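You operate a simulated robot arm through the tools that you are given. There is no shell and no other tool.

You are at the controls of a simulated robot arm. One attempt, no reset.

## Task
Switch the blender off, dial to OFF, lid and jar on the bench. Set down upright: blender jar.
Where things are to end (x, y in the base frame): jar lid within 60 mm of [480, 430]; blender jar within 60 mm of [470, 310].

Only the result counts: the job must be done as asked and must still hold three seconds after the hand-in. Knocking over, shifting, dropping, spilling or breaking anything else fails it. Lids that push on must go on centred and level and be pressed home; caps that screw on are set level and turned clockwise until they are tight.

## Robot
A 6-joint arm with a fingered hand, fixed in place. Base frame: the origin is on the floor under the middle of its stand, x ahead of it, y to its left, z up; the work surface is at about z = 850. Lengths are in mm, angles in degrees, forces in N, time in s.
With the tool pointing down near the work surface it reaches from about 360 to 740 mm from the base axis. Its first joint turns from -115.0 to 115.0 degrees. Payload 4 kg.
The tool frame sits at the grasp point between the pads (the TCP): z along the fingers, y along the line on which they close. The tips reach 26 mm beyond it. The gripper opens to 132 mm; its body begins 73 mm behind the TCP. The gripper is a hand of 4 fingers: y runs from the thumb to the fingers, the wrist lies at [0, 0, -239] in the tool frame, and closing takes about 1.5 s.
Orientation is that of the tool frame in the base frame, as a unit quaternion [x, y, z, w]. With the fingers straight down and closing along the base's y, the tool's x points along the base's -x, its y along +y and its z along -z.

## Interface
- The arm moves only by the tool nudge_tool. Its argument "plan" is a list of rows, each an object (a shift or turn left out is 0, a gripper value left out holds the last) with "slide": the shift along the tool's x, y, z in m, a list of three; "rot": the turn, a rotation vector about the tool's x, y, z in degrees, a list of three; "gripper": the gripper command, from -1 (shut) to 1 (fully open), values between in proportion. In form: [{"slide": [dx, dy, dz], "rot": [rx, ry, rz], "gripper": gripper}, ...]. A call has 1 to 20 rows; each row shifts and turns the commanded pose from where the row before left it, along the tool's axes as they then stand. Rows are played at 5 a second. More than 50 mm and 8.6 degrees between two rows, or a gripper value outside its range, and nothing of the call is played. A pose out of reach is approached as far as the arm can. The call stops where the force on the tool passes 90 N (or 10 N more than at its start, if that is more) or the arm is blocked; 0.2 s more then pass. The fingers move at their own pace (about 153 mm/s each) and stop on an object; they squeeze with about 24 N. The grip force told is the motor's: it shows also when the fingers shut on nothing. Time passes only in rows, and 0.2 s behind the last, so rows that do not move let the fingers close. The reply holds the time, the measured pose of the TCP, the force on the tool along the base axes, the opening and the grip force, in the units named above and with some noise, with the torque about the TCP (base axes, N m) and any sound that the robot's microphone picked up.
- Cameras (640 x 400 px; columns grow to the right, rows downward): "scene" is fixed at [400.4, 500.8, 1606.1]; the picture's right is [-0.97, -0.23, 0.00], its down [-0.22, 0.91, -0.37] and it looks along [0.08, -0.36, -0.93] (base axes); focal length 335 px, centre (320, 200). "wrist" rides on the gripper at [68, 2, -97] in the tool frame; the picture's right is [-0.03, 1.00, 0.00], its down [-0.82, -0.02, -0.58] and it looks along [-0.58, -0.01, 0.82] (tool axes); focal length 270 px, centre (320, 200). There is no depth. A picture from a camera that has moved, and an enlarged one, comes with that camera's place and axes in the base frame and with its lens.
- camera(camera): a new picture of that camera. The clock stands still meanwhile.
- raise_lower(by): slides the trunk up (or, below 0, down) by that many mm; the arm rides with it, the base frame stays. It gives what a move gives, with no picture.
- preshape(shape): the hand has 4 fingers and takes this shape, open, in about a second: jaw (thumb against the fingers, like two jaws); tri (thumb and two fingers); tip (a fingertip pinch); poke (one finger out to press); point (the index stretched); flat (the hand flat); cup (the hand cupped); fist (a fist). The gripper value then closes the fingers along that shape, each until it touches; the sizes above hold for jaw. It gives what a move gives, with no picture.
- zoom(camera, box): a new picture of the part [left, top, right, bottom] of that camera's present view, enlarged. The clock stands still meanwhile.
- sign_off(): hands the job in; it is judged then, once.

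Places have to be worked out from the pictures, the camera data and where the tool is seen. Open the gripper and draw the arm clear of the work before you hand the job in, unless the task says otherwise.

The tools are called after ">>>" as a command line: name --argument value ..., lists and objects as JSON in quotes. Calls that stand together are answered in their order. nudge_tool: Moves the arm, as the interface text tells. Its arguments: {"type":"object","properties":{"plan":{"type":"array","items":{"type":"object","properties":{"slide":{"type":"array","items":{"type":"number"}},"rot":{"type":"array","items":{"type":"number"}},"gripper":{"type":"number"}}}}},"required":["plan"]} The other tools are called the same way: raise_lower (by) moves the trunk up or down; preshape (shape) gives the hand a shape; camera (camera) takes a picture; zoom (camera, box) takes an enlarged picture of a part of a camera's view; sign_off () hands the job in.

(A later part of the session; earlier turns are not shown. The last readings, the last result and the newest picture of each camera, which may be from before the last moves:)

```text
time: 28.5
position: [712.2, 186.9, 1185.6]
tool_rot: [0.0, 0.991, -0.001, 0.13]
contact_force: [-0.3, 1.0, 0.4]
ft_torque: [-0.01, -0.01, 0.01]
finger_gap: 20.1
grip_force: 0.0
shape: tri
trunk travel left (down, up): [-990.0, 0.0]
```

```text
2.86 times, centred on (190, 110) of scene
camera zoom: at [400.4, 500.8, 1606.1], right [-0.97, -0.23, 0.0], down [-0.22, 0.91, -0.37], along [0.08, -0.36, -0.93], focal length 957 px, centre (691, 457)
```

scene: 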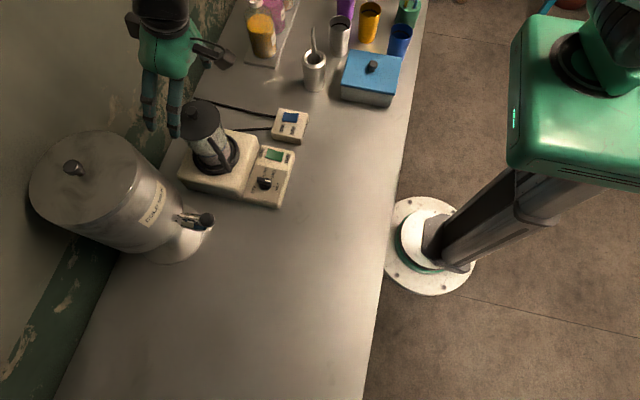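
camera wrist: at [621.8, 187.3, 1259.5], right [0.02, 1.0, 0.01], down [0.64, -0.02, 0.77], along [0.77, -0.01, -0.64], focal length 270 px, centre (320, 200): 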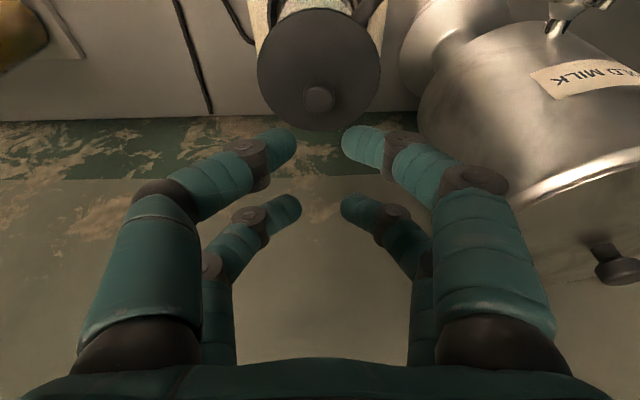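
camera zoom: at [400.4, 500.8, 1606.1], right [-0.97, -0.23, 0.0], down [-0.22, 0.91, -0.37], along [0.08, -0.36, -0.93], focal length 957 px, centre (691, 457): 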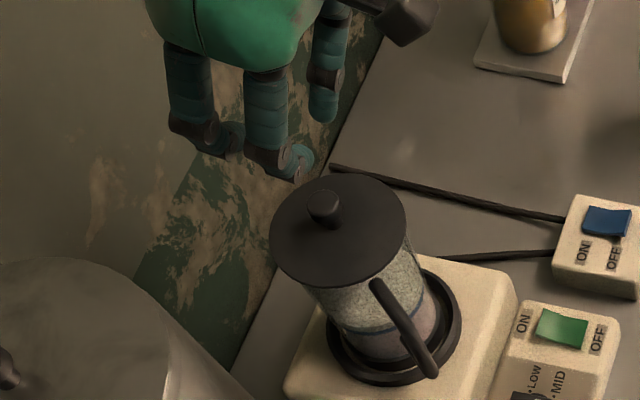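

Tri closes all four fingers symmetrically as two pairs, so the centre stays open. I'll test how the tip shape closes.

>>> preshape --shape "tip"

>>> nudge_tool --plan '[{"gripper": 0.5}, {"gripper": 0.0}, {"gripper": -0.5}, {"gripper": -0.8}, {}, {}, {}, {}]'

>>> camera --camera "wrist"

>>> zoom --camera "scene" --box '[120, 40, 260, 180]'

```text
time: 29.4
position: [712.6, 186.5, 1184.9]
tool_rot: [0.0, 0.992, -0.001, 0.13]
contact_force: [-0.6, 0.2, -0.2]
ft_torque: [0.01, -0.01, 0.01]
finger_gap: 131.8
grip_force: 0.1
shape: tip
trunk travel left (down, up): [-990.0, 0.0]
```

```text
time: 31.2
position: [712.2, 186.1, 1185.9]
tool_rot: [0.0, 0.992, -0.001, 0.13]
contact_force: [0.4, -0.2, 0.3]
ft_torque: [-0.01, 0.01, -0.01]
finger_gap: 13.9
grip_force: 0.1
shape: tip
trunk travel left (down, up): [-990.0, 0.0]
```

```text
taken
camera wrist: at [621.8, 187.3, 1259.5], right [0.02, 1.0, 0.01], down [0.64, -0.02, 0.77], along [0.77, -0.01, -0.64], focal length 270 px, centre (320, 200)
```

wrist: 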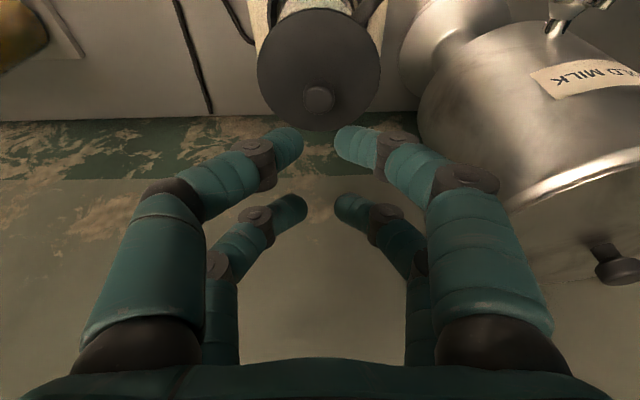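

```text
2.86 times, centred on (190, 110) of scene
camera zoom: at [400.4, 500.8, 1606.1], right [-0.97, -0.23, 0.0], down [-0.22, 0.91, -0.37], along [0.08, -0.36, -0.93], focal length 957 px, centre (691, 457)
```

zoom: 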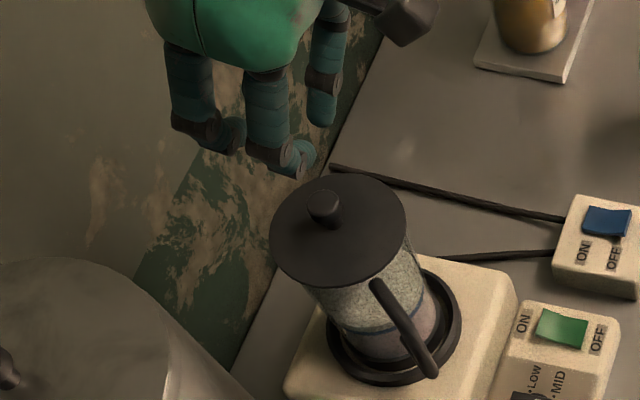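

Tip closes the same way: two pairs of fingers at tool x = ±19 mm, tips ≈22–26 mm beyond the TCP. So I'll pinch the knob's neck with the far pair only: open, remove the tilt, and hover with the TCP near (697,187,1125) so the far pair straddles the knob.

>>> nudge_tool --plan '[{"gripper": 0.2}, {"gripper": 1.0}, {"rot": [0, 7.5, 0]}, {"rot": [0, 7.5, 0]}, {"slide": [0.0153, 0.0005, 0.0]}, {"slide": [0, 0, 0.03]}, {"slide": [0, 0, 0.03]}, {}]'

>>> camera --camera "wrist"

>>> zoom --camera "scene" --box '[120, 40, 260, 180]'

```text
time: 33.0
position: [696.9, 188.3, 1124.0]
tool_rot: [0.0, 1.0, 0.001, 0.0]
contact_force: [0.3, 0.1, -0.6]
ft_torque: [-0.03, 0.02, -0.02]
finger_gap: 131.6
grip_force: 0.1
shape: tip
trunk travel left (down, up): [-990.0, 0.0]
```

```text
taken
camera wrist: at [629.5, 187.9, 1219.3], right [0.03, 1.0, 0.0], down [0.82, -0.02, 0.58], along [0.58, -0.01, -0.82], focal length 270 px, centre (320, 200)
```

wrist: 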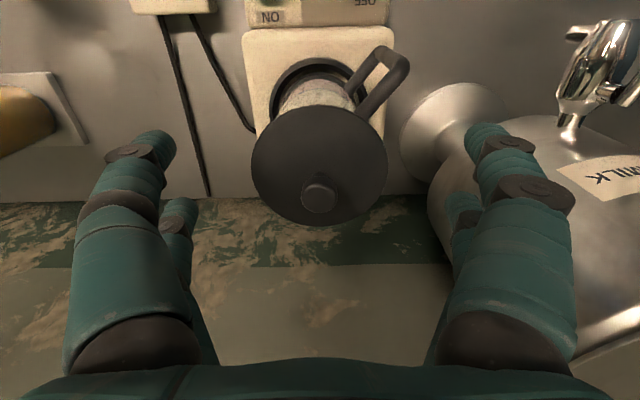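

```text
2.86 times, centred on (190, 110) of scene
camera zoom: at [400.4, 500.8, 1606.1], right [-0.97, -0.23, 0.0], down [-0.22, 0.91, -0.37], along [0.08, -0.36, -0.93], focal length 957 px, centre (691, 457)
```

zoom: 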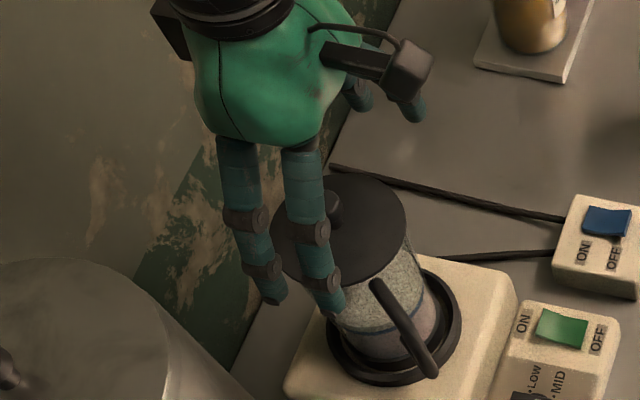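

The knob axis now computes to about (718,186) with lid top near z≈1056–1060. I'll nudge +1.5 mm in x, -1 mm in y, and descend to TCP z≈1091, so the tips hang just above the lid around the knob's neck.

>>> nudge_tool --plan '[{"slide": [-0.0015, -0.001, 0.0]}, {"slide": [0, 0, 0.012]}, {"slide": [0, 0, 0.011]}, {"slide": [0, 0, 0.01]}, {}]'

>>> camera --camera "wrist"

>>> zoom --camera "scene" --box '[140, 60, 260, 180]'

```text
time: 34.2
position: [698.5, 185.7, 1090.9]
tool_rot: [-0.001, 1.0, 0.001, 0.001]
contact_force: [0.4, 0.4, -0.1]
ft_torque: [-0.01, -0.01, -0.05]
finger_gap: 132.2
grip_force: 0.1
shape: tip
trunk travel left (down, up): [-990.0, 0.0]
```

```text
taken
camera wrist: at [630.5, 186.8, 1186.8], right [0.03, 1.0, 0.0], down [0.82, -0.02, 0.58], along [0.58, -0.01, -0.82], focal length 270 px, centre (320, 200)
```

wrist: 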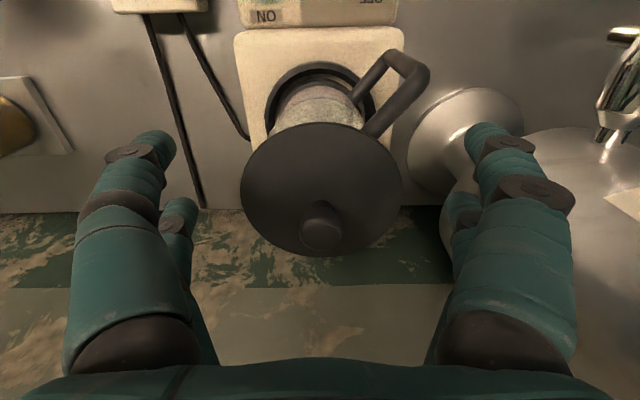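

```text
3.33 times, centred on (200, 120) of scene
camera zoom: at [400.4, 500.8, 1606.1], right [-0.97, -0.23, 0.0], down [-0.22, 0.91, -0.37], along [0.08, -0.36, -0.93], focal length 1117 px, centre (720, 467)
```

zoom: 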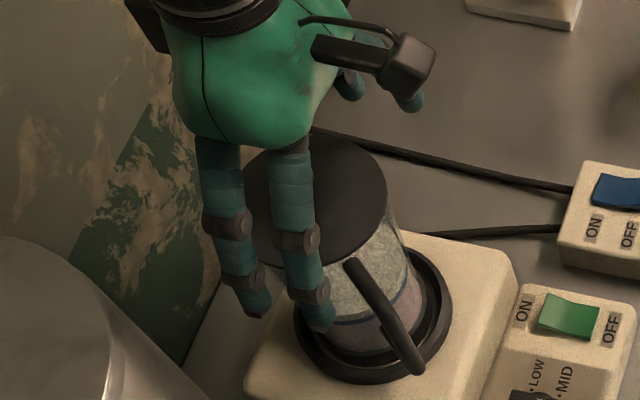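

I'll zoom on the knob to compare its place with where the far fingertips will close (about row 205 in this view).

>>> zoom --camera "wrist" --box '[230, 110, 410, 270]'

```text
2.50 times, centred on (320, 190) of wrist
camera zoom: at [630.5, 186.8, 1186.8], right [0.03, 1.0, 0.0], down [0.82, -0.02, 0.58], along [0.58, -0.01, -0.82], focal length 676 px, centre (320, 225)
```

zoom: 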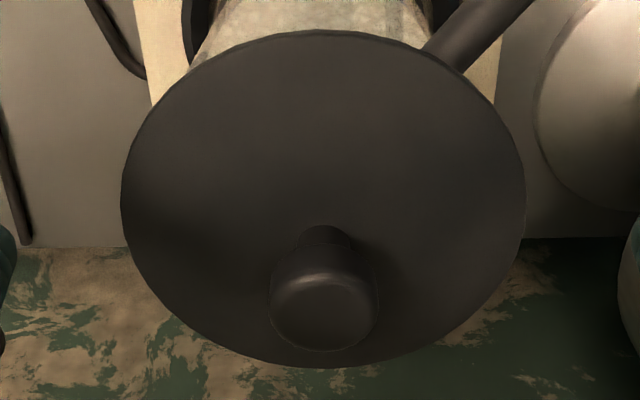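

Estimates of the knob agree on about (718.5,186) with its top near z≈1091. I'll shift 1 mm further in x, lower 3 mm, and partly close to see how the far tips approach the neck.

>>> nudge_tool --plan '[{"slide": [-0.001, 0.0005, 0.003]}, {"gripper": 0.5}, {"gripper": 0.1}, {"gripper": -0.35}, {}, {}, {}]'

>>> zoom --camera "wrist" --box '[190, 90, 450, 270]'

>>> zoom --camera "scene" --box '[140, 60, 260, 180]'

```text
time: 35.8
position: [699.2, 185.9, 1090.6]
tool_rot: [0.0, 1.0, 0.001, 0.001]
contact_force: [3.0, -0.1, 14.0]
ft_torque: [-0.04, -0.37, 0.0]
finger_gap: 48.8
grip_force: 0.1
shape: tip
trunk travel left (down, up): [-990.0, 0.0]
```

```text
2.22 times, centred on (320, 180) of wrist
camera zoom: at [631.1, 187.0, 1185.7], right [0.03, 1.0, 0.0], down [0.81, -0.02, 0.58], along [0.58, -0.01, -0.81], focal length 601 px, centre (320, 244)
```

zoom: 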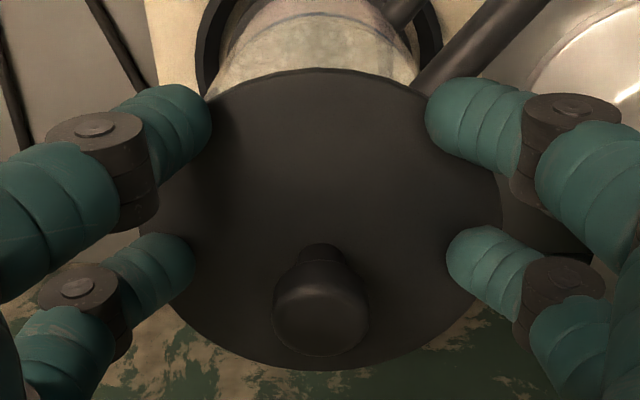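

```text
3.33 times, centred on (200, 120) of scene
camera zoom: at [400.4, 500.8, 1606.1], right [-0.97, -0.23, 0.0], down [-0.22, 0.91, -0.37], along [0.08, -0.36, -0.93], focal length 1117 px, centre (720, 467)
```

zoom: 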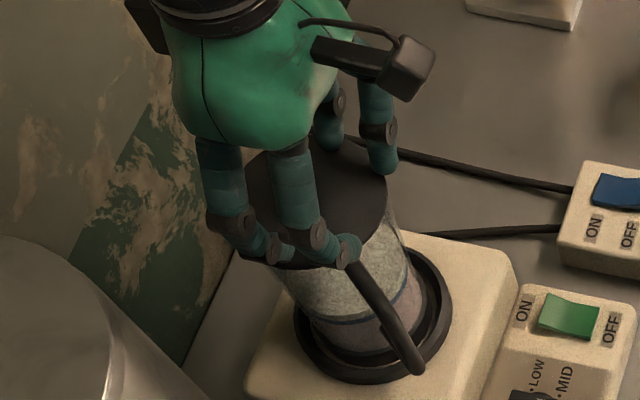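

The tips are pressing on the lid top with 14 N, so I'll raise 5 mm to relieve it and then close the fingers on the knob's neck, which the far tips line up with.

>>> nudge_tool --plan '[{"slide": [0, 0, -0.005]}, {}, {"gripper": -0.6}, {"gripper": -0.8}, {"gripper": -1.0}, {}, {}, {}]'

>>> zoom --camera "wrist" --box '[190, 90, 450, 270]'

>>> zoom --camera "scene" --box '[140, 60, 260, 180]'

```text
time: 37.6
position: [699.7, 185.3, 1093.3]
tool_rot: [0.0, 1.0, 0.001, 0.0]
contact_force: [-0.8, -0.3, 0.0]
ft_torque: [0.01, 0.0, 0.04]
finger_gap: 0.0
grip_force: 24.0
shape: tip
trunk travel left (down, up): [-990.0, 0.0]
```

```text
2.22 times, centred on (320, 180) of wrist
camera zoom: at [631.7, 187.5, 1188.8], right [0.03, 1.0, 0.0], down [0.82, -0.02, 0.58], along [0.58, -0.01, -0.82], focal length 601 px, centre (320, 244)
```

zoom: 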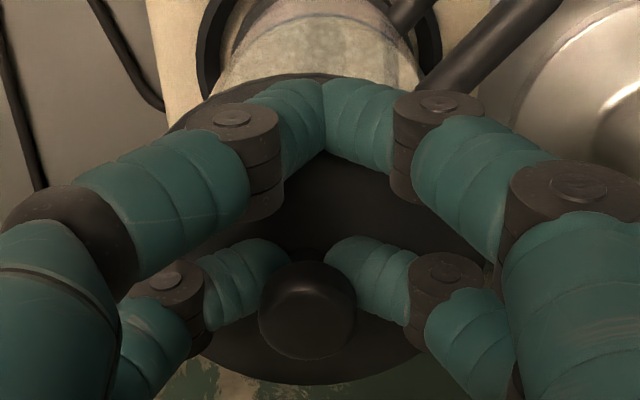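

```text
3.33 times, centred on (200, 120) of scene
camera zoom: at [400.4, 500.8, 1606.1], right [-0.97, -0.23, 0.0], down [-0.22, 0.91, -0.37], along [0.08, -0.36, -0.93], focal length 1117 px, centre (720, 467)
```

zoom: 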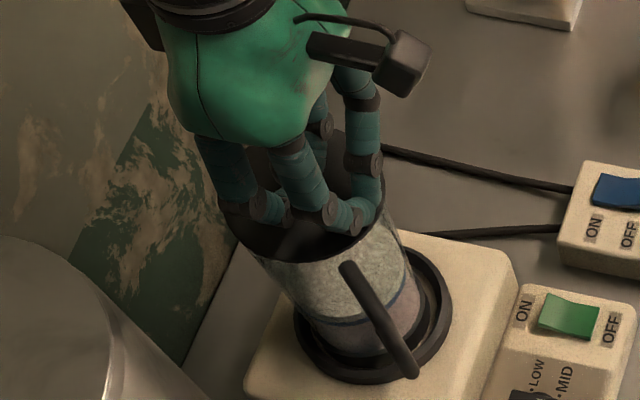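

The near pair met each other and the far pair is around the knob's neck under its head; the lid may already have shifted up. I'll zoom further in to check.

>>> zoom --camera "scene" --box '[175, 90, 245, 150]'

>>> zoom --camera "wrist" --box '[250, 110, 390, 270]'

```text
6.67 times, centred on (210, 120) of scene
camera zoom: at [400.4, 500.8, 1606.1], right [-0.97, -0.23, 0.0], down [-0.22, 0.91, -0.37], along [0.08, -0.36, -0.93], focal length 2233 px, centre (1053, 733)
```

zoom: 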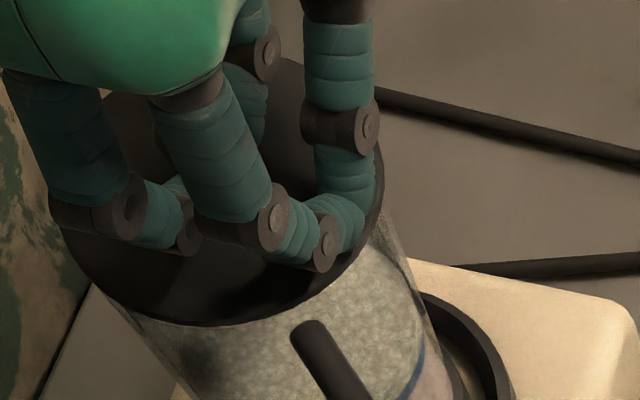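

```text
2.50 times, centred on (320, 190) of wrist
camera zoom: at [631.7, 187.5, 1188.8], right [0.03, 1.0, 0.0], down [0.82, -0.02, 0.58], along [0.58, -0.01, -0.82], focal length 676 px, centre (320, 225)
```

zoom: 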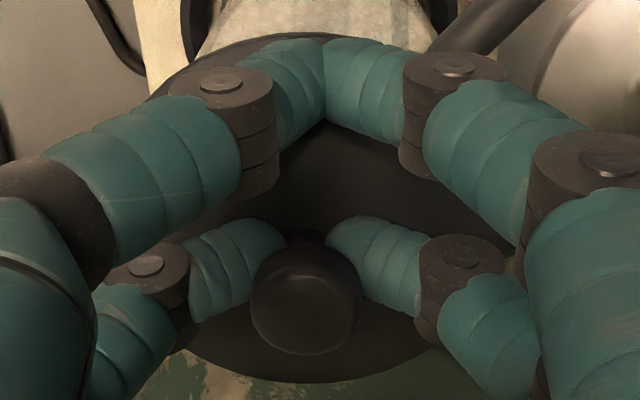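

The far pair hooks the neck under the knob's head and the lid looks level, just off its seat. I'll lift slowly 20 mm and check that only the lid comes up.

>>> nudge_tool --plan '[{"slide": [0, 0, -0.003]}, {"slide": [0, 0, -0.004]}, {"slide": [0, 0, -0.005]}, {"slide": [0, 0, -0.008]}, {}]'

>>> zoom --camera "scene" --box '[160, 80, 260, 180]'

>>> camera --camera "wrist"

```text
time: 38.8
position: [699.2, 186.5, 1114.0]
tool_rot: [0.0, 1.0, 0.0, 0.0]
contact_force: [-1.7, -1.0, -0.4]
ft_torque: [0.01, 0.02, -0.01]
finger_gap: 0.0
grip_force: 24.2
shape: tip
trunk travel left (down, up): [-990.0, 0.0]
```

```text
4.00 times, centred on (210, 130) of scene
camera zoom: at [400.4, 500.8, 1606.1], right [-0.97, -0.23, 0.0], down [-0.22, 0.91, -0.37], along [0.08, -0.36, -0.93], focal length 1340 px, centre (760, 480)
```

zoom: 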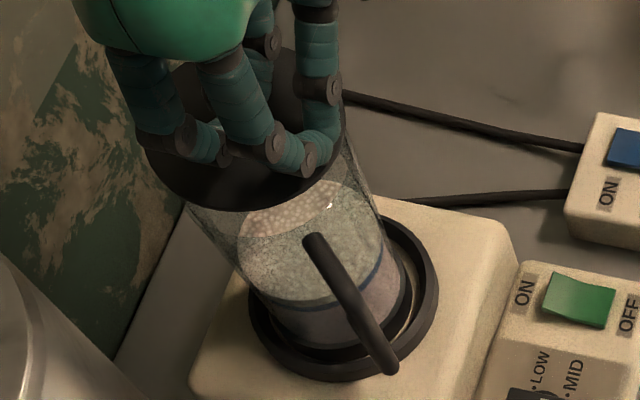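

```text
taken
camera wrist: at [631.8, 187.8, 1209.5], right [0.03, 1.0, 0.0], down [0.82, -0.02, 0.58], along [0.58, -0.01, -0.82], focal length 270 px, centre (320, 200)
```

wrist: 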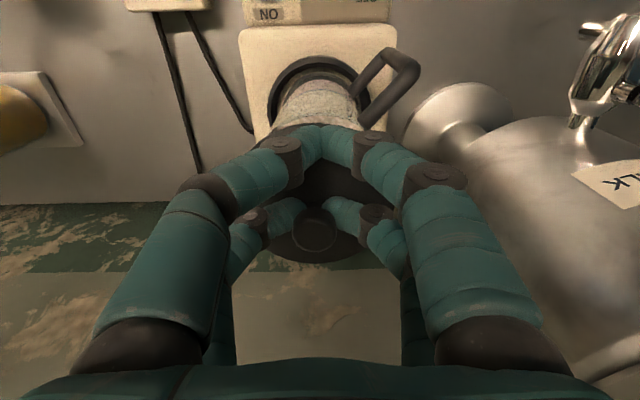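

Only the lid came up; the jar stays on the base. I'll lift on to z≈1194, then carry the lid diagonally toward its place, to a TCP of about (462,430) since the lid hangs ≈18 mm ahead of the TCP.

>>> nudge_tool --plan '[{"slide": [0, 0, -0.02]}, {"slide": [0, 0, -0.02]}, {"slide": [0, 0, -0.02]}, {"slide": [0, 0, -0.02]}, {"slide": [0.02, 0, 0]}, {"slide": [0.025, 0.005, 0]}, {"slide": [0.025, 0.015, 0]}, {"slide": [0.025, 0.025, 0]}, {"slide": [0.025, 0.025, 0]}, {"slide": [0.025, 0.025, 0]}, {"slide": [0.025, 0.025, 0]}, {"slide": [0.02, 0.025, 0]}, {"slide": [0.02, 0.025, 0]}, {"slide": [0.015, 0.025, 0]}, {"slide": [0.007, 0.025, 0]}, {"slide": [0.005, 0.024, 0]}, {}]'

>>> camera --camera "scene"

>>> camera --camera "wrist"

```text
time: 42.4
position: [462.5, 431.2, 1195.0]
tool_rot: [0.0, 1.0, 0.0, 0.0]
contact_force: [-0.2, -0.3, -0.9]
ft_torque: [-0.02, 0.02, -0.02]
finger_gap: 0.1
grip_force: 24.5
shape: tip
trunk travel left (down, up): [-990.0, 0.0]
```

```text
taken
```

scene: 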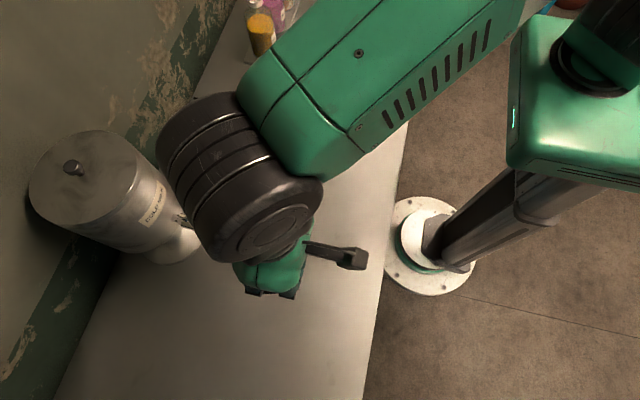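

```text
taken
camera wrist: at [395.0, 432.2, 1289.3], right [0.03, 1.0, 0.0], down [0.82, -0.02, 0.58], along [0.58, -0.01, -0.82], focal length 270 px, centre (320, 200)
```

wrist: 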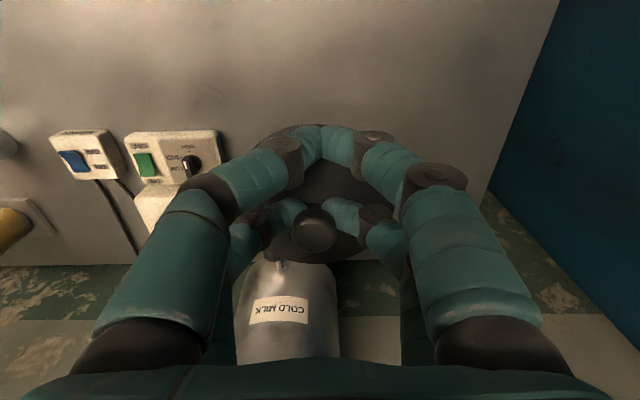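

The lid is still held and hangs level over the free bench area. I'll lower it to z≈925 first, then go in small steps until it touches down.

>>> nudge_tool --plan '[{"slide": [0, 0, 0.038]}, {"slide": [0, 0, 0.038]}, {"slide": [0, 0, 0.038]}, {"slide": [0, 0, 0.038]}, {"slide": [0, 0, 0.038]}, {"slide": [0, 0, 0.038]}, {"slide": [0, 0, 0.025]}, {"slide": [0, 0, 0.012]}, {}]'

>>> camera --camera "wrist"

>>> zoom --camera "scene" --box '[200, 200, 360, 320]'

```text
time: 44.4
position: [463.5, 430.6, 929.1]
tool_rot: [0.001, 1.0, 0.0, 0.002]
contact_force: [0.0, 0.2, -0.9]
ft_torque: [-0.01, 0.02, -0.02]
finger_gap: 0.0
grip_force: 23.8
shape: tip
trunk travel left (down, up): [-990.0, 0.0]
```

```text
taken
camera wrist: at [394.7, 432.1, 1023.7], right [0.03, 1.0, 0.0], down [0.82, -0.02, 0.58], along [0.58, -0.01, -0.82], focal length 270 px, centre (320, 200)
```

wrist: 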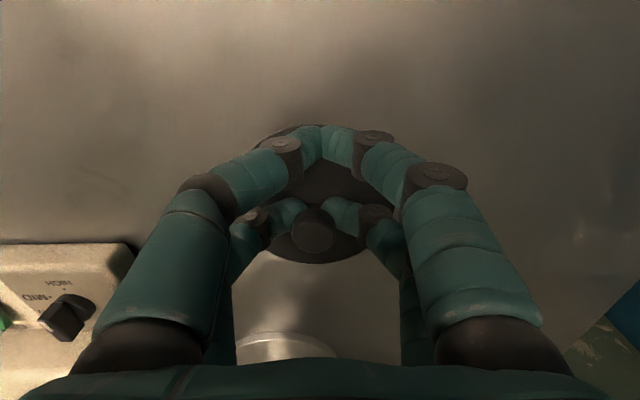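

```text
3.33 times, centred on (280, 260) of scene
camera zoom: at [400.4, 500.8, 1606.1], right [-0.97, -0.23, 0.0], down [-0.22, 0.91, -0.37], along [0.08, -0.36, -0.93], focal length 1117 px, centre (453, 0)
```

zoom: 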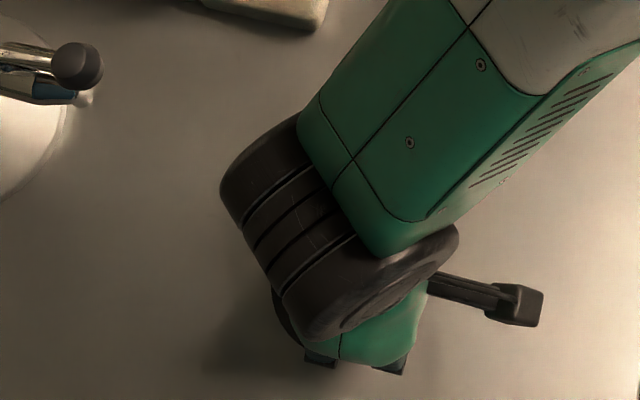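

No contact at z=929. I continue down in 4 mm steps, watching the force.

>>> nudge_tool --plan '[{"slide": [0, 0, 0.005]}, {"slide": [0, 0, 0.005]}, {"slide": [0, 0, 0.005]}, {"slide": [0, 0, 0.004]}, {"slide": [0, 0, 0.004]}, {}]'

```text
time: 45.8
position: [462.7, 431.5, 906.0]
tool_rot: [0.0, 1.0, 0.0, 0.0]
contact_force: [-0.9, 0.6, -2.0]
ft_torque: [0.0, -0.04, -0.01]
finger_gap: 0.0
grip_force: 23.7
shape: tip
trunk travel left (down, up): [-990.0, 0.0]
```

Still free at z=906 (only the lid's weight shows). I go on in 3 mm steps.

>>> nudge_tool --plan '[{"slide": [0, 0, 0.003]}, {"slide": [0, 0, 0.003]}, {"slide": [0, 0, 0.003]}, {}]'

>>> zoom --camera "wrist" --box '[220, 100, 420, 280]'

```text
time: 46.8
position: [463.3, 431.2, 896.2]
tool_rot: [0.0, 1.0, 0.0, 0.0]
contact_force: [0.3, 0.4, -0.3]
ft_torque: [-0.04, 0.05, 0.0]
finger_gap: 0.0
grip_force: 24.4
shape: tip
trunk travel left (down, up): [-990.0, 0.0]
```

```text
2.22 times, centred on (320, 190) of wrist
camera zoom: at [394.9, 431.6, 992.3], right [0.03, 1.0, 0.0], down [0.82, -0.02, 0.58], along [0.58, -0.01, -0.82], focal length 601 px, centre (320, 222)
```

zoom: 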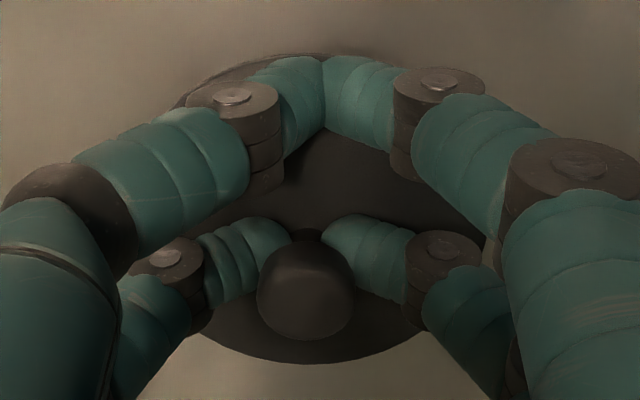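

The lid is close to the bench but not yet touching. More small steps down.

>>> nudge_tool --plan '[{"slide": [0, 0, 0.002]}, {"slide": [0, 0, 0.002]}, {"slide": [0, 0, 0.002]}, {}]'

>>> zoom --camera "wrist" --box '[220, 100, 420, 280]'

```text
time: 47.8
position: [462.1, 429.6, 890.5]
tool_rot: [0.0, 1.0, 0.001, 0.0]
contact_force: [-0.9, -0.1, -1.3]
ft_torque: [0.0, 0.04, 0.01]
finger_gap: 0.1
grip_force: 24.6
shape: tip
trunk travel left (down, up): [-990.0, 0.0]
```

```text
2.22 times, centred on (320, 190) of wrist
camera zoom: at [395.0, 431.5, 986.1], right [0.03, 1.0, 0.0], down [0.82, -0.02, 0.58], along [0.58, -0.01, -0.82], focal length 601 px, centre (320, 222)
```

zoom: 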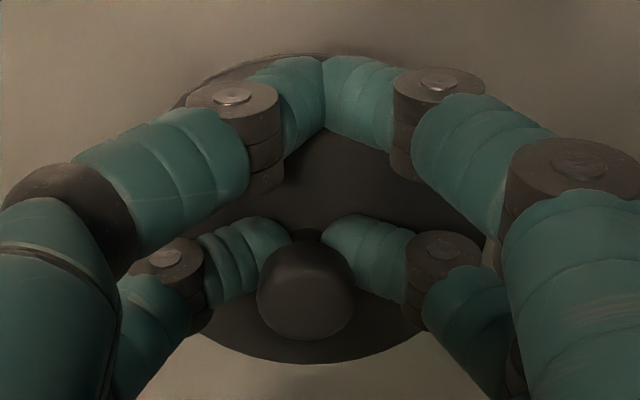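

Not yet in contact at z=890; I continue in 1.5–2 mm steps.

>>> nudge_tool --plan '[{"slide": [0, 0, 0.002]}, {"slide": [0, 0, 0.0015]}, {}]'

>>> nudge_tool --plan '[{"slide": [0, 0, 0.0015]}, {"slide": [0, 0, 0.0015]}, {}]'

```text
time: 48.6
position: [464.4, 431.0, 889.8]
tool_rot: [0.001, 1.0, 0.001, 0.002]
contact_force: [-1.8, -0.4, 16.6]
ft_torque: [-0.07, 0.16, -0.01]
finger_gap: 0.2
grip_force: 24.1
shape: tip
trunk travel left (down, up): [-990.0, 0.0]
```

```text
time: 49.4
position: [462.0, 430.0, 889.4]
tool_rot: [-0.001, 1.0, 0.003, 0.003]
contact_force: [1.1, -1.3, 39.6]
ft_torque: [-0.14, 0.26, 0.0]
finger_gap: 0.0
grip_force: 24.2
shape: tip
trunk travel left (down, up): [-990.0, 0.0]
```

The lid is on the bench (contact from about TCP z≈889, now 40 N). I'll relieve the push, then open while rising slightly so the tips don't press on the lid.

>>> nudge_tool --plan '[{"slide": [0, 0, -0.003]}, {"slide": [0, 0, -0.0015]}, {}, {"gripper": -0.6, "slide": [0, 0, -0.001]}, {"gripper": -0.3, "slide": [0, 0, -0.002]}, {"gripper": 0.2, "slide": [0, 0, -0.003]}, {"gripper": 1.0, "slide": [0, 0, -0.003]}, {}, {}]'

>>> camera --camera "wrist"

```text
time: 51.4
position: [462.9, 430.1, 898.1]
tool_rot: [0.0, 1.0, 0.0, 0.0]
contact_force: [0.3, 0.4, -0.5]
ft_torque: [0.04, -0.01, 0.01]
finger_gap: 131.7
grip_force: 0.0
shape: tip
trunk travel left (down, up): [-990.0, 0.0]
```

```text
taken
camera wrist: at [395.0, 431.5, 993.1], right [0.03, 1.0, 0.0], down [0.82, -0.02, 0.58], along [0.58, -0.01, -0.82], focal length 270 px, centre (320, 200)
```

wrist: 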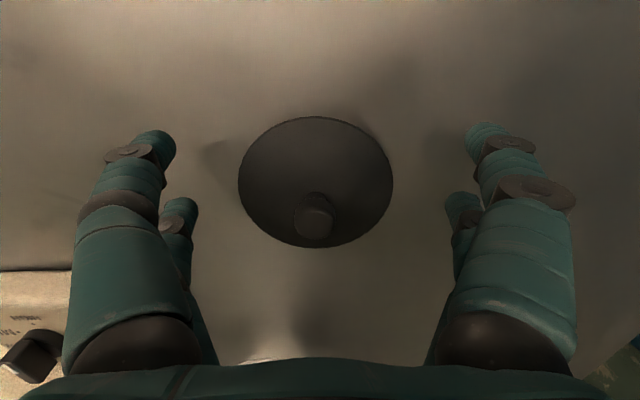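

The lid lies flat on the bench, at about (477,428), inside its zone. I'll rise clear and look back at the jar.

>>> nudge_tool --plan '[{"slide": [0, 0, -0.03]}, {"slide": [0, 0, -0.045]}, {"slide": [0, 0, -0.045]}, {"slide": [0, 0, -0.045]}, {"slide": [0, 0, -0.045]}, {"slide": [0, 0, -0.045]}, {"slide": [0, -0.045, -0.02]}, {"slide": [0, -0.045, 0]}, {"slide": [0, -0.045, 0]}, {"slide": [0, -0.045, 0]}, {"slide": [0, -0.045, 0]}, {}]'

>>> camera --camera "wrist"

>>> camera --camera "scene"

```text
time: 54.0
position: [462.1, 205.1, 1172.3]
tool_rot: [0.0, 1.0, 0.0, 0.0]
contact_force: [-0.9, 0.2, 0.3]
ft_torque: [-0.01, -0.01, -0.01]
finger_gap: 131.8
grip_force: 0.2
shape: tip
trunk travel left (down, up): [-990.0, 0.0]
```

```text
taken
camera wrist: at [394.3, 207.1, 1268.9], right [0.02, 1.0, 0.0], down [0.82, -0.02, 0.58], along [0.58, -0.01, -0.82], focal length 270 px, centre (320, 200)
```

wrist: 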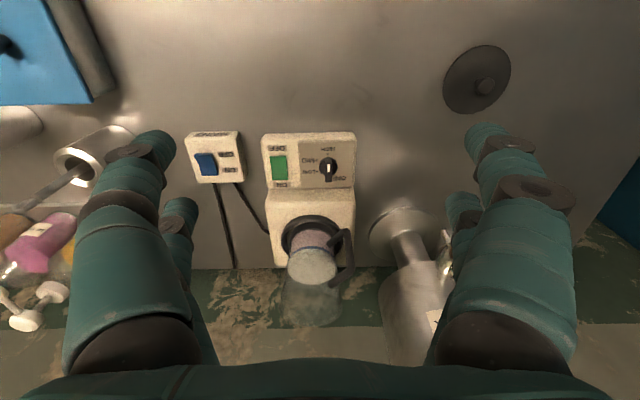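

```text
taken
```

scene: 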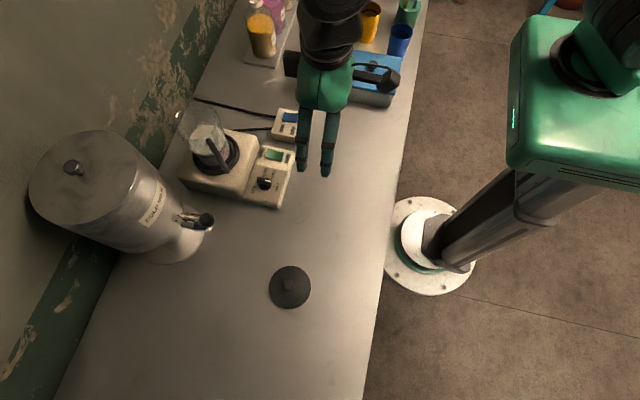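

The lid is resting on the bench near its goal. I'll zoom on the open jar from both cameras to measure its shape.

>>> zoom --camera "wrist" --box '[260, 180, 380, 340]'

>>> zoom --camera "scene" --box '[165, 85, 265, 205]'

>>> zoom --camera "scene" --box '[240, 235, 340, 335]'

```text
2.50 times, centred on (320, 260) of wrist
camera zoom: at [394.3, 207.1, 1268.9], right [0.02, 1.0, 0.0], down [0.82, -0.02, 0.58], along [0.58, -0.01, -0.82], focal length 676 px, centre (320, 50)
```

zoom: 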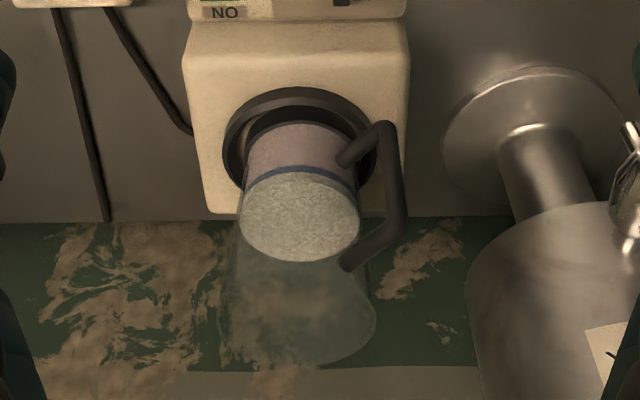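

```text
3.33 times, centred on (215, 145) of scene
camera zoom: at [400.4, 500.8, 1606.1], right [-0.97, -0.23, 0.0], down [-0.22, 0.91, -0.37], along [0.08, -0.36, -0.93], focal length 1117 px, centre (670, 383)
```

zoom: 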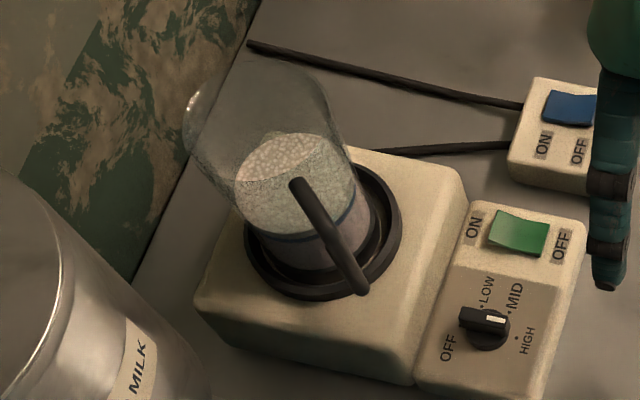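

```text
4.00 times, centred on (290, 285) of scene
camera zoom: at [400.4, 500.8, 1606.1], right [-0.97, -0.23, 0.0], down [-0.22, 0.91, -0.37], along [0.08, -0.36, -0.93], focal length 1340 px, centre (440, -140)
```

zoom: 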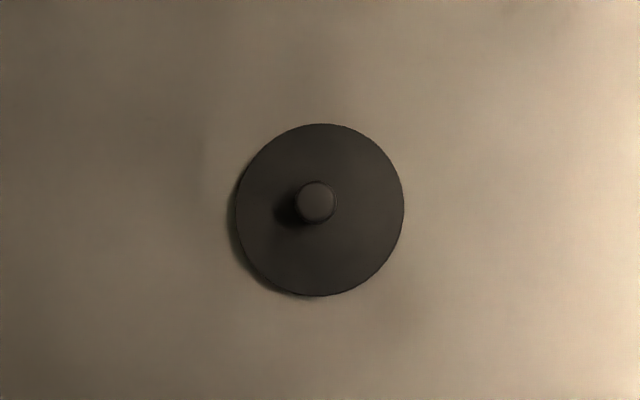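

Lid centre on the bench computes to (480,427). The open glass jar is about 83 mm across at the top, tapering to about 68 mm, half full, with the handle toward 137°. I'll take the jaw shape, yaw the hand 15° and tilt 10° outward, then go to a stand-off above the jar at about (714,187,1140).

>>> preshape --shape "jaw"

>>> nudge_tool --plan '[{"rot": [0, 0, 7.5]}, {"rot": [0, 0, 7.5]}, {"rot": [0, -5, 0]}, {"rot": [0, -5, 0]}, {"slide": [-0.0341, 0.0069, 0.01066]}, {"slide": [-0.0341, 0.0069, 0.01066]}, {"slide": [-0.0341, 0.0069, 0.01066]}, {"slide": [-0.0341, 0.0069, 0.01066]}, {"slide": [-0.0341, 0.0069, 0.01066]}, {"slide": [-0.0341, 0.0069, 0.01066]}, {"slide": [-0.0341, 0.0069, 0.01066]}, {}]'

>>> camera --camera "wrist"

>>> zoom --camera "scene" --box '[120, 40, 280, 200]'

```text
time: 54.9
position: [463.0, 205.3, 1173.3]
tool_rot: [0.0, 1.0, 0.0, 0.0]
contact_force: [-0.1, -0.1, -0.8]
ft_torque: [0.01, 0.02, -0.01]
finger_gap: 131.9
grip_force: 0.1
shape: jaw
trunk travel left (down, up): [-990.0, 0.0]
```

```text
time: 57.5
position: [713.9, 188.2, 1141.7]
tool_rot: [0.129, 0.988, -0.011, 0.086]
contact_force: [-0.6, 0.0, -0.2]
ft_torque: [0.0, 0.0, -0.02]
finger_gap: 131.8
grip_force: 0.1
shape: jaw
trunk travel left (down, up): [-990.0, 0.0]
```

```text
taken
camera wrist: at [634.1, 210.6, 1223.5], right [0.28, 0.96, 0.0], down [0.67, -0.2, 0.71], along [0.68, -0.2, -0.7], focal length 270 px, centre (320, 200)
```

wrist: 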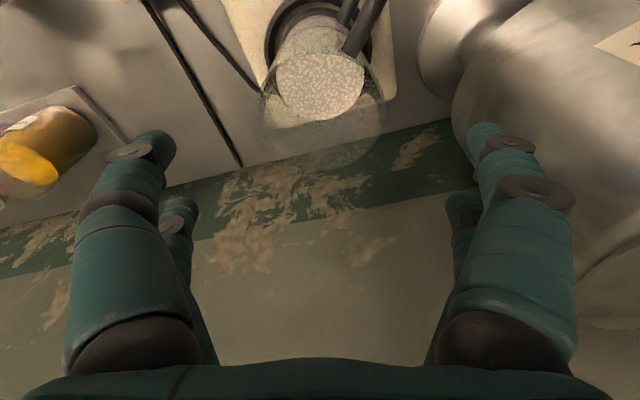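

```text
2.50 times, centred on (200, 120) of scene
camera zoom: at [400.4, 500.8, 1606.1], right [-0.97, -0.23, 0.0], down [-0.22, 0.91, -0.37], along [0.08, -0.36, -0.93], focal length 838 px, centre (620, 400)
```

zoom: 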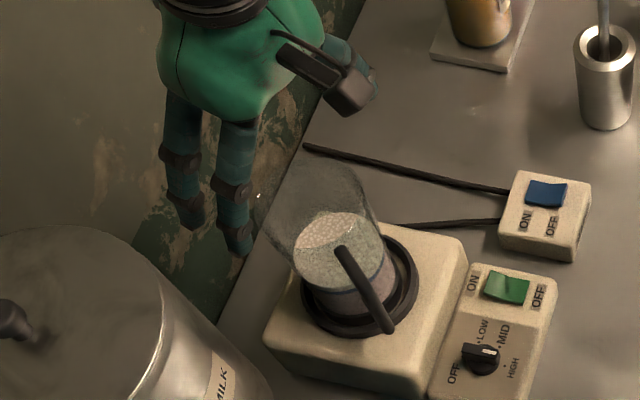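

The jar is centred between the fingers; its axis computes to about (718,187). I'll descend most of the way around the jar and check again before the last part.

>>> nudge_tool --plan '[{"slide": [0.0021, -0.0004, 0.026]}, {"slide": [0.0046, 0, 0.0257]}, {"slide": [0.0046, 0, 0.0257]}, {}]'

>>> camera --camera "wrist"

>>> zoom --camera "scene" --box '[120, 40, 280, 200]'

```text
time: 58.5
position: [715.8, 187.1, 1062.5]
tool_rot: [0.129, 0.988, -0.011, 0.087]
contact_force: [-0.4, -0.6, 0.5]
ft_torque: [-0.01, 0.03, 0.0]
finger_gap: 131.8
grip_force: 0.1
shape: jaw
trunk travel left (down, up): [-990.0, 0.0]
```

```text
taken
camera wrist: at [636.3, 210.4, 1144.5], right [0.28, 0.96, 0.0], down [0.67, -0.2, 0.71], along [0.68, -0.2, -0.7], focal length 270 px, centre (320, 200)
```

wrist: 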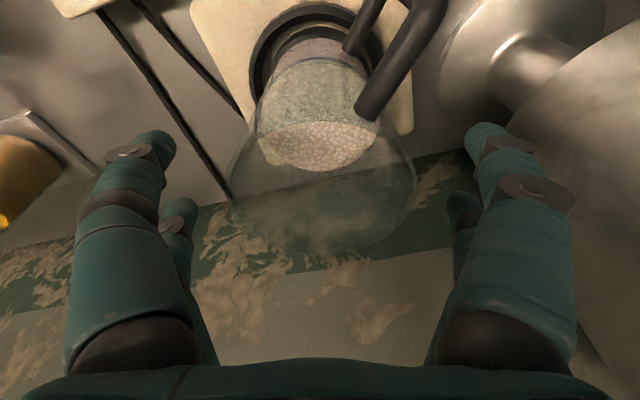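

```text
2.50 times, centred on (200, 120) of scene
camera zoom: at [400.4, 500.8, 1606.1], right [-0.97, -0.23, 0.0], down [-0.22, 0.91, -0.37], along [0.08, -0.36, -0.93], focal length 838 px, centre (620, 400)
```

zoom: 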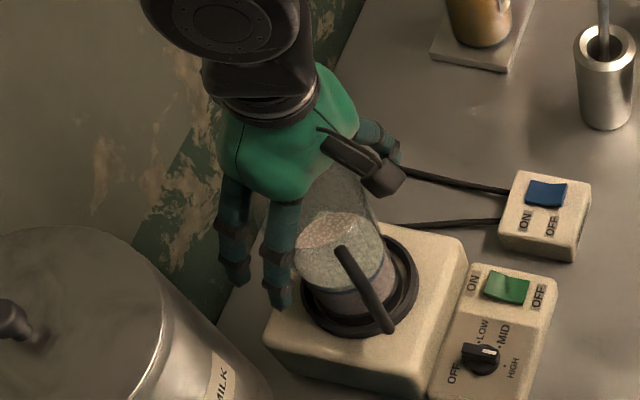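

Fingers descend freely on both sides of the glass, centred. I go the remaining ≈52 mm to TCP z≈1010.

>>> nudge_tool --plan '[{"slide": [0.003, 0, 0.0172]}, {"slide": [0.003, 0, 0.017]}, {"slide": [0.003, 0, 0.017]}, {}]'

>>> camera --camera "wrist"

>>> zoom --camera "scene" --box '[120, 40, 280, 200]'

```text
time: 59.5
position: [717.4, 186.3, 1012.0]
tool_rot: [0.13, 0.988, -0.011, 0.088]
contact_force: [0.2, 1.3, 6.9]
ft_torque: [0.0, -0.08, 0.02]
finger_gap: 132.0
grip_force: 0.1
shape: jaw
trunk travel left (down, up): [-990.0, 0.0]
```

```text
taken
camera wrist: at [636.3, 210.2, 1094.0], right [0.28, 0.96, 0.01], down [0.67, -0.2, 0.71], along [0.68, -0.2, -0.7], focal length 270 px, centre (320, 200)
```

wrist: 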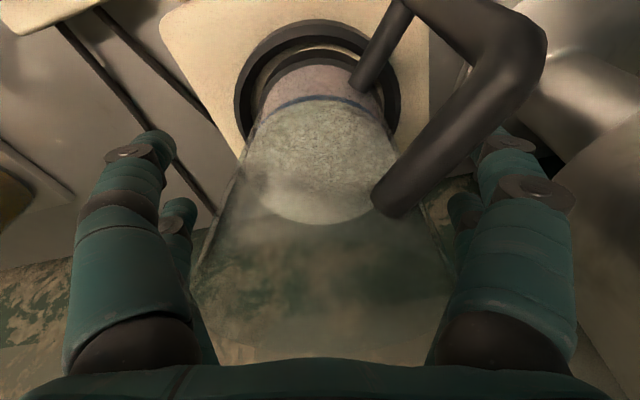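

```text
2.50 times, centred on (200, 120) of scene
camera zoom: at [400.4, 500.8, 1606.1], right [-0.97, -0.23, 0.0], down [-0.22, 0.91, -0.37], along [0.08, -0.36, -0.93], focal length 838 px, centre (620, 400)
```

zoom: 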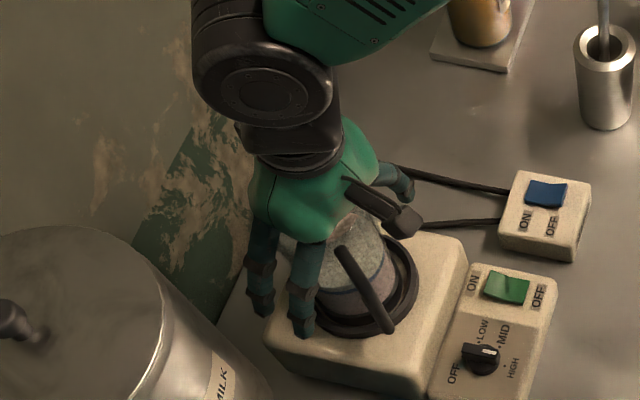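

There's a light 7 N contact, likely the palm on the jar's rim, so I'll raise 7 mm to free it and then close the fingers gradually on the glass.

>>> nudge_tool --plan '[{"slide": [-0.0012, 0, -0.007]}, {}, {"gripper": 0.5}, {"gripper": 0.3}, {"gripper": 0.2}, {}]'

>>> camera --camera "wrist"

```text
time: 60.9
position: [715.9, 187.3, 1017.6]
tool_rot: [0.13, 0.988, -0.012, 0.086]
contact_force: [1.3, 0.0, 0.0]
ft_torque: [-0.02, 0.04, -0.02]
finger_gap: 79.8
grip_force: 0.0
shape: jaw
trunk travel left (down, up): [-990.0, 0.0]
```

```text
taken
camera wrist: at [636.1, 210.0, 1100.0], right [0.28, 0.96, 0.0], down [0.67, -0.2, 0.71], along [0.68, -0.2, -0.7], focal length 270 px, centre (320, 200)
```

wrist: 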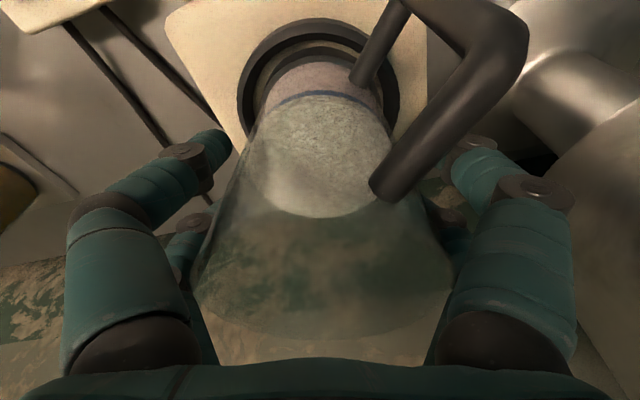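

The fingers are near the glass with no contact yet. I'll continue closing until they grip with full force.

>>> nudge_tool --plan '[{"gripper": 0.1}, {"gripper": 0.0}, {"gripper": -0.2}, {"gripper": -0.5}, {"gripper": -1.0}, {}, {}, {}]'

>>> camera --camera "wrist"

>>> zoom --camera "scene" --box '[160, 80, 280, 200]'

```text
time: 62.7
position: [716.2, 187.4, 1018.0]
tool_rot: [0.13, 0.988, -0.011, 0.086]
contact_force: [-0.2, -0.9, -0.4]
ft_torque: [-0.04, 0.02, 0.01]
finger_gap: 67.1
grip_force: 24.6
shape: jaw
trunk travel left (down, up): [-990.0, 0.0]
```

```text
taken
camera wrist: at [636.2, 210.0, 1099.7], right [0.28, 0.96, 0.0], down [0.67, -0.2, 0.71], along [0.68, -0.2, -0.7], focal length 270 px, centre (320, 200)
```

wrist: 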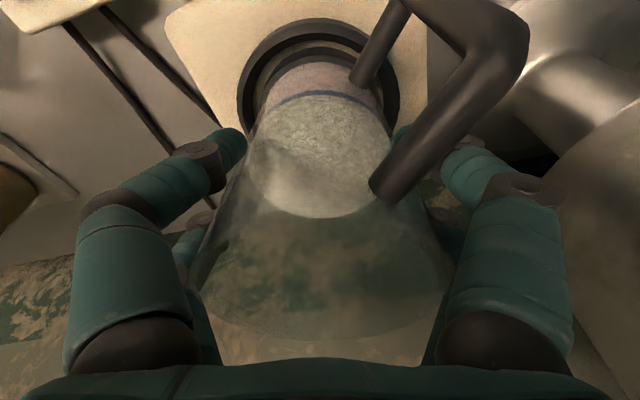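

```text
3.33 times, centred on (220, 140) of scene
camera zoom: at [400.4, 500.8, 1606.1], right [-0.97, -0.23, 0.0], down [-0.22, 0.91, -0.37], along [0.08, -0.36, -0.93], focal length 1117 px, centre (653, 400)
```

zoom: 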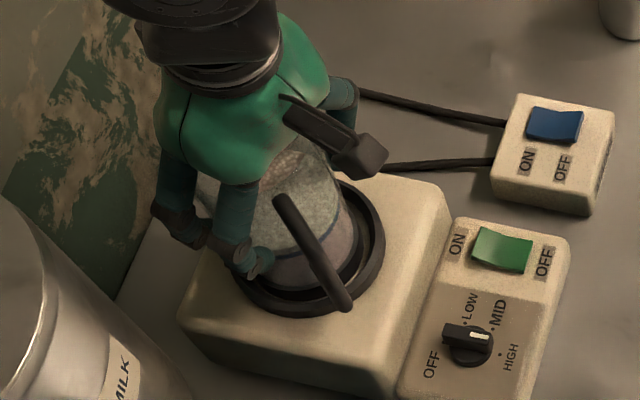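

The glass is gripped at a 67 mm gap with 24 N and no side load. I'll lift slowly about 20 mm straight up and check that the jar comes up level.

>>> nudge_tool --plan '[{"slide": [-0.0005, 0, -0.003]}, {"slide": [-0.0007, 0, -0.0039]}, {"slide": [-0.0009, 0, -0.0049]}, {"slide": [-0.0014, 0, -0.0079]}, {}]'

>>> camera --camera "wrist"

>>> zoom --camera "scene" --box '[160, 80, 280, 200]'

```text
time: 63.9
position: [716.9, 186.9, 1036.8]
tool_rot: [0.13, 0.988, -0.011, 0.087]
contact_force: [0.2, 0.7, -3.4]
ft_torque: [-0.05, -0.01, 0.0]
finger_gap: 66.6
grip_force: 24.2
shape: jaw
trunk travel left (down, up): [-990.0, 0.0]
```

```text
taken
camera wrist: at [636.6, 210.0, 1119.3], right [0.28, 0.96, 0.0], down [0.67, -0.2, 0.71], along [0.68, -0.2, -0.7], focal length 270 px, centre (320, 200)
```

wrist: 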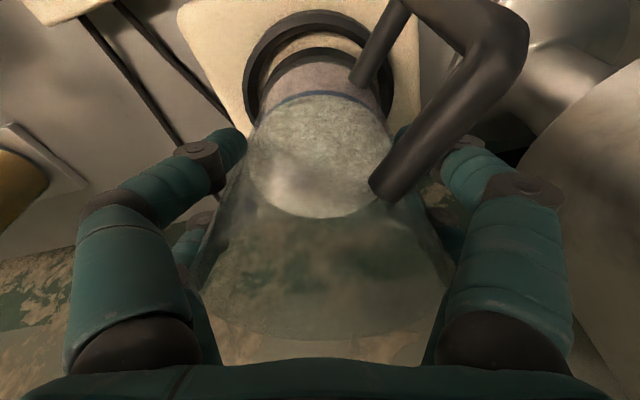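

```text
3.33 times, centred on (220, 140) of scene
camera zoom: at [400.4, 500.8, 1606.1], right [-0.97, -0.23, 0.0], down [-0.22, 0.91, -0.37], along [0.08, -0.36, -0.93], focal length 1117 px, centre (653, 400)
```

zoom: 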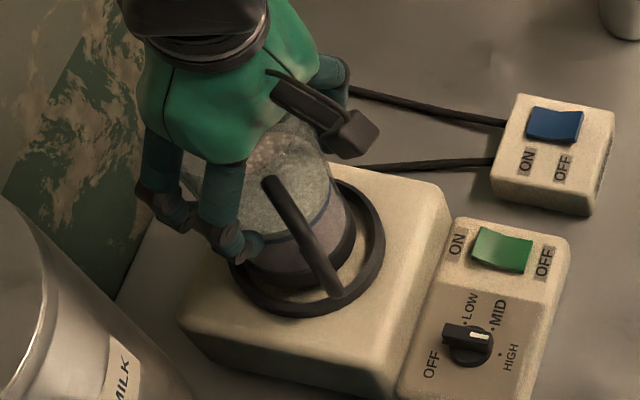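

The jar came up level with the hand (about 3.4 N of weight) and the base stayed put. I'll lift another 60 mm and carry it, keeping the same orientation, back in -x and then diagonally to above (466,306).

>>> nudge_tool --plan '[{"slide": [-0.0026, 0, -0.0148]}, {"slide": [-0.0026, 0, -0.0148]}, {"slide": [-0.0026, 0, -0.0148]}, {"slide": [-0.0026, 0, -0.0148]}, {"slide": [0.0143, -0.0039, -0.0025]}, {"slide": [0.0238, -0.0065, -0.0042]}, {"slide": [0.0285, -0.0078, -0.005]}, {"slide": [0.0285, -0.0077, -0.0051]}, {"slide": [0.0245, 0.0106, -0.0043]}, {"slide": [0.0245, 0.0106, -0.0043]}, {"slide": [0.0245, 0.0106, -0.0043]}, {"slide": [0.0245, 0.0106, -0.0043]}, {"slide": [0.0245, 0.0106, -0.0043]}, {"slide": [0.021, 0.0091, -0.0037]}, {"slide": [0.0175, 0.0076, -0.0031]}, {"slide": [0.0087, 0.0038, -0.0015]}, {"slide": [0.0052, 0.0021, -0.001]}, {}, {}]'

>>> camera --camera "wrist"

>>> camera --camera "scene"

```text
time: 67.9
position: [465.9, 306.1, 1098.1]
tool_rot: [0.13, 0.988, -0.011, 0.086]
contact_force: [-1.1, 0.1, -2.6]
ft_torque: [0.0, 0.03, 0.03]
finger_gap: 66.6
grip_force: 23.9
shape: jaw
trunk travel left (down, up): [-990.0, 0.0]
```

```text
taken
camera wrist: at [384.5, 328.8, 1179.5], right [0.28, 0.96, 0.0], down [0.67, -0.2, 0.71], along [0.68, -0.2, -0.7], focal length 270 px, centre (320, 200)
```

wrist: 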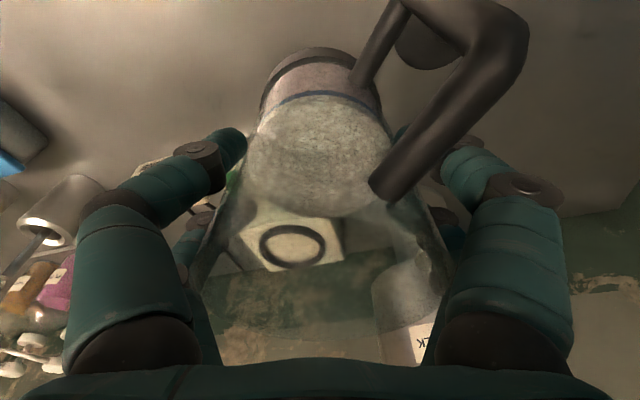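

```text
taken
```

scene: 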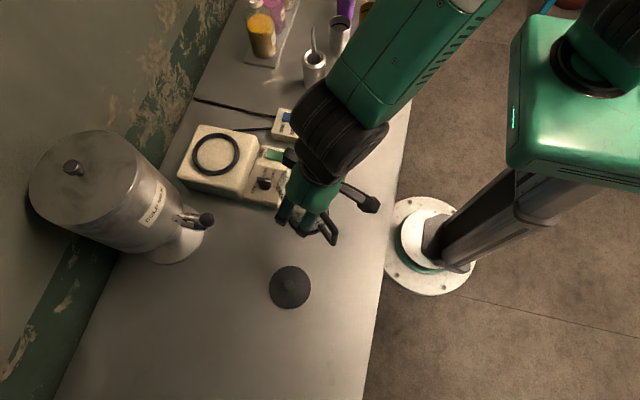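

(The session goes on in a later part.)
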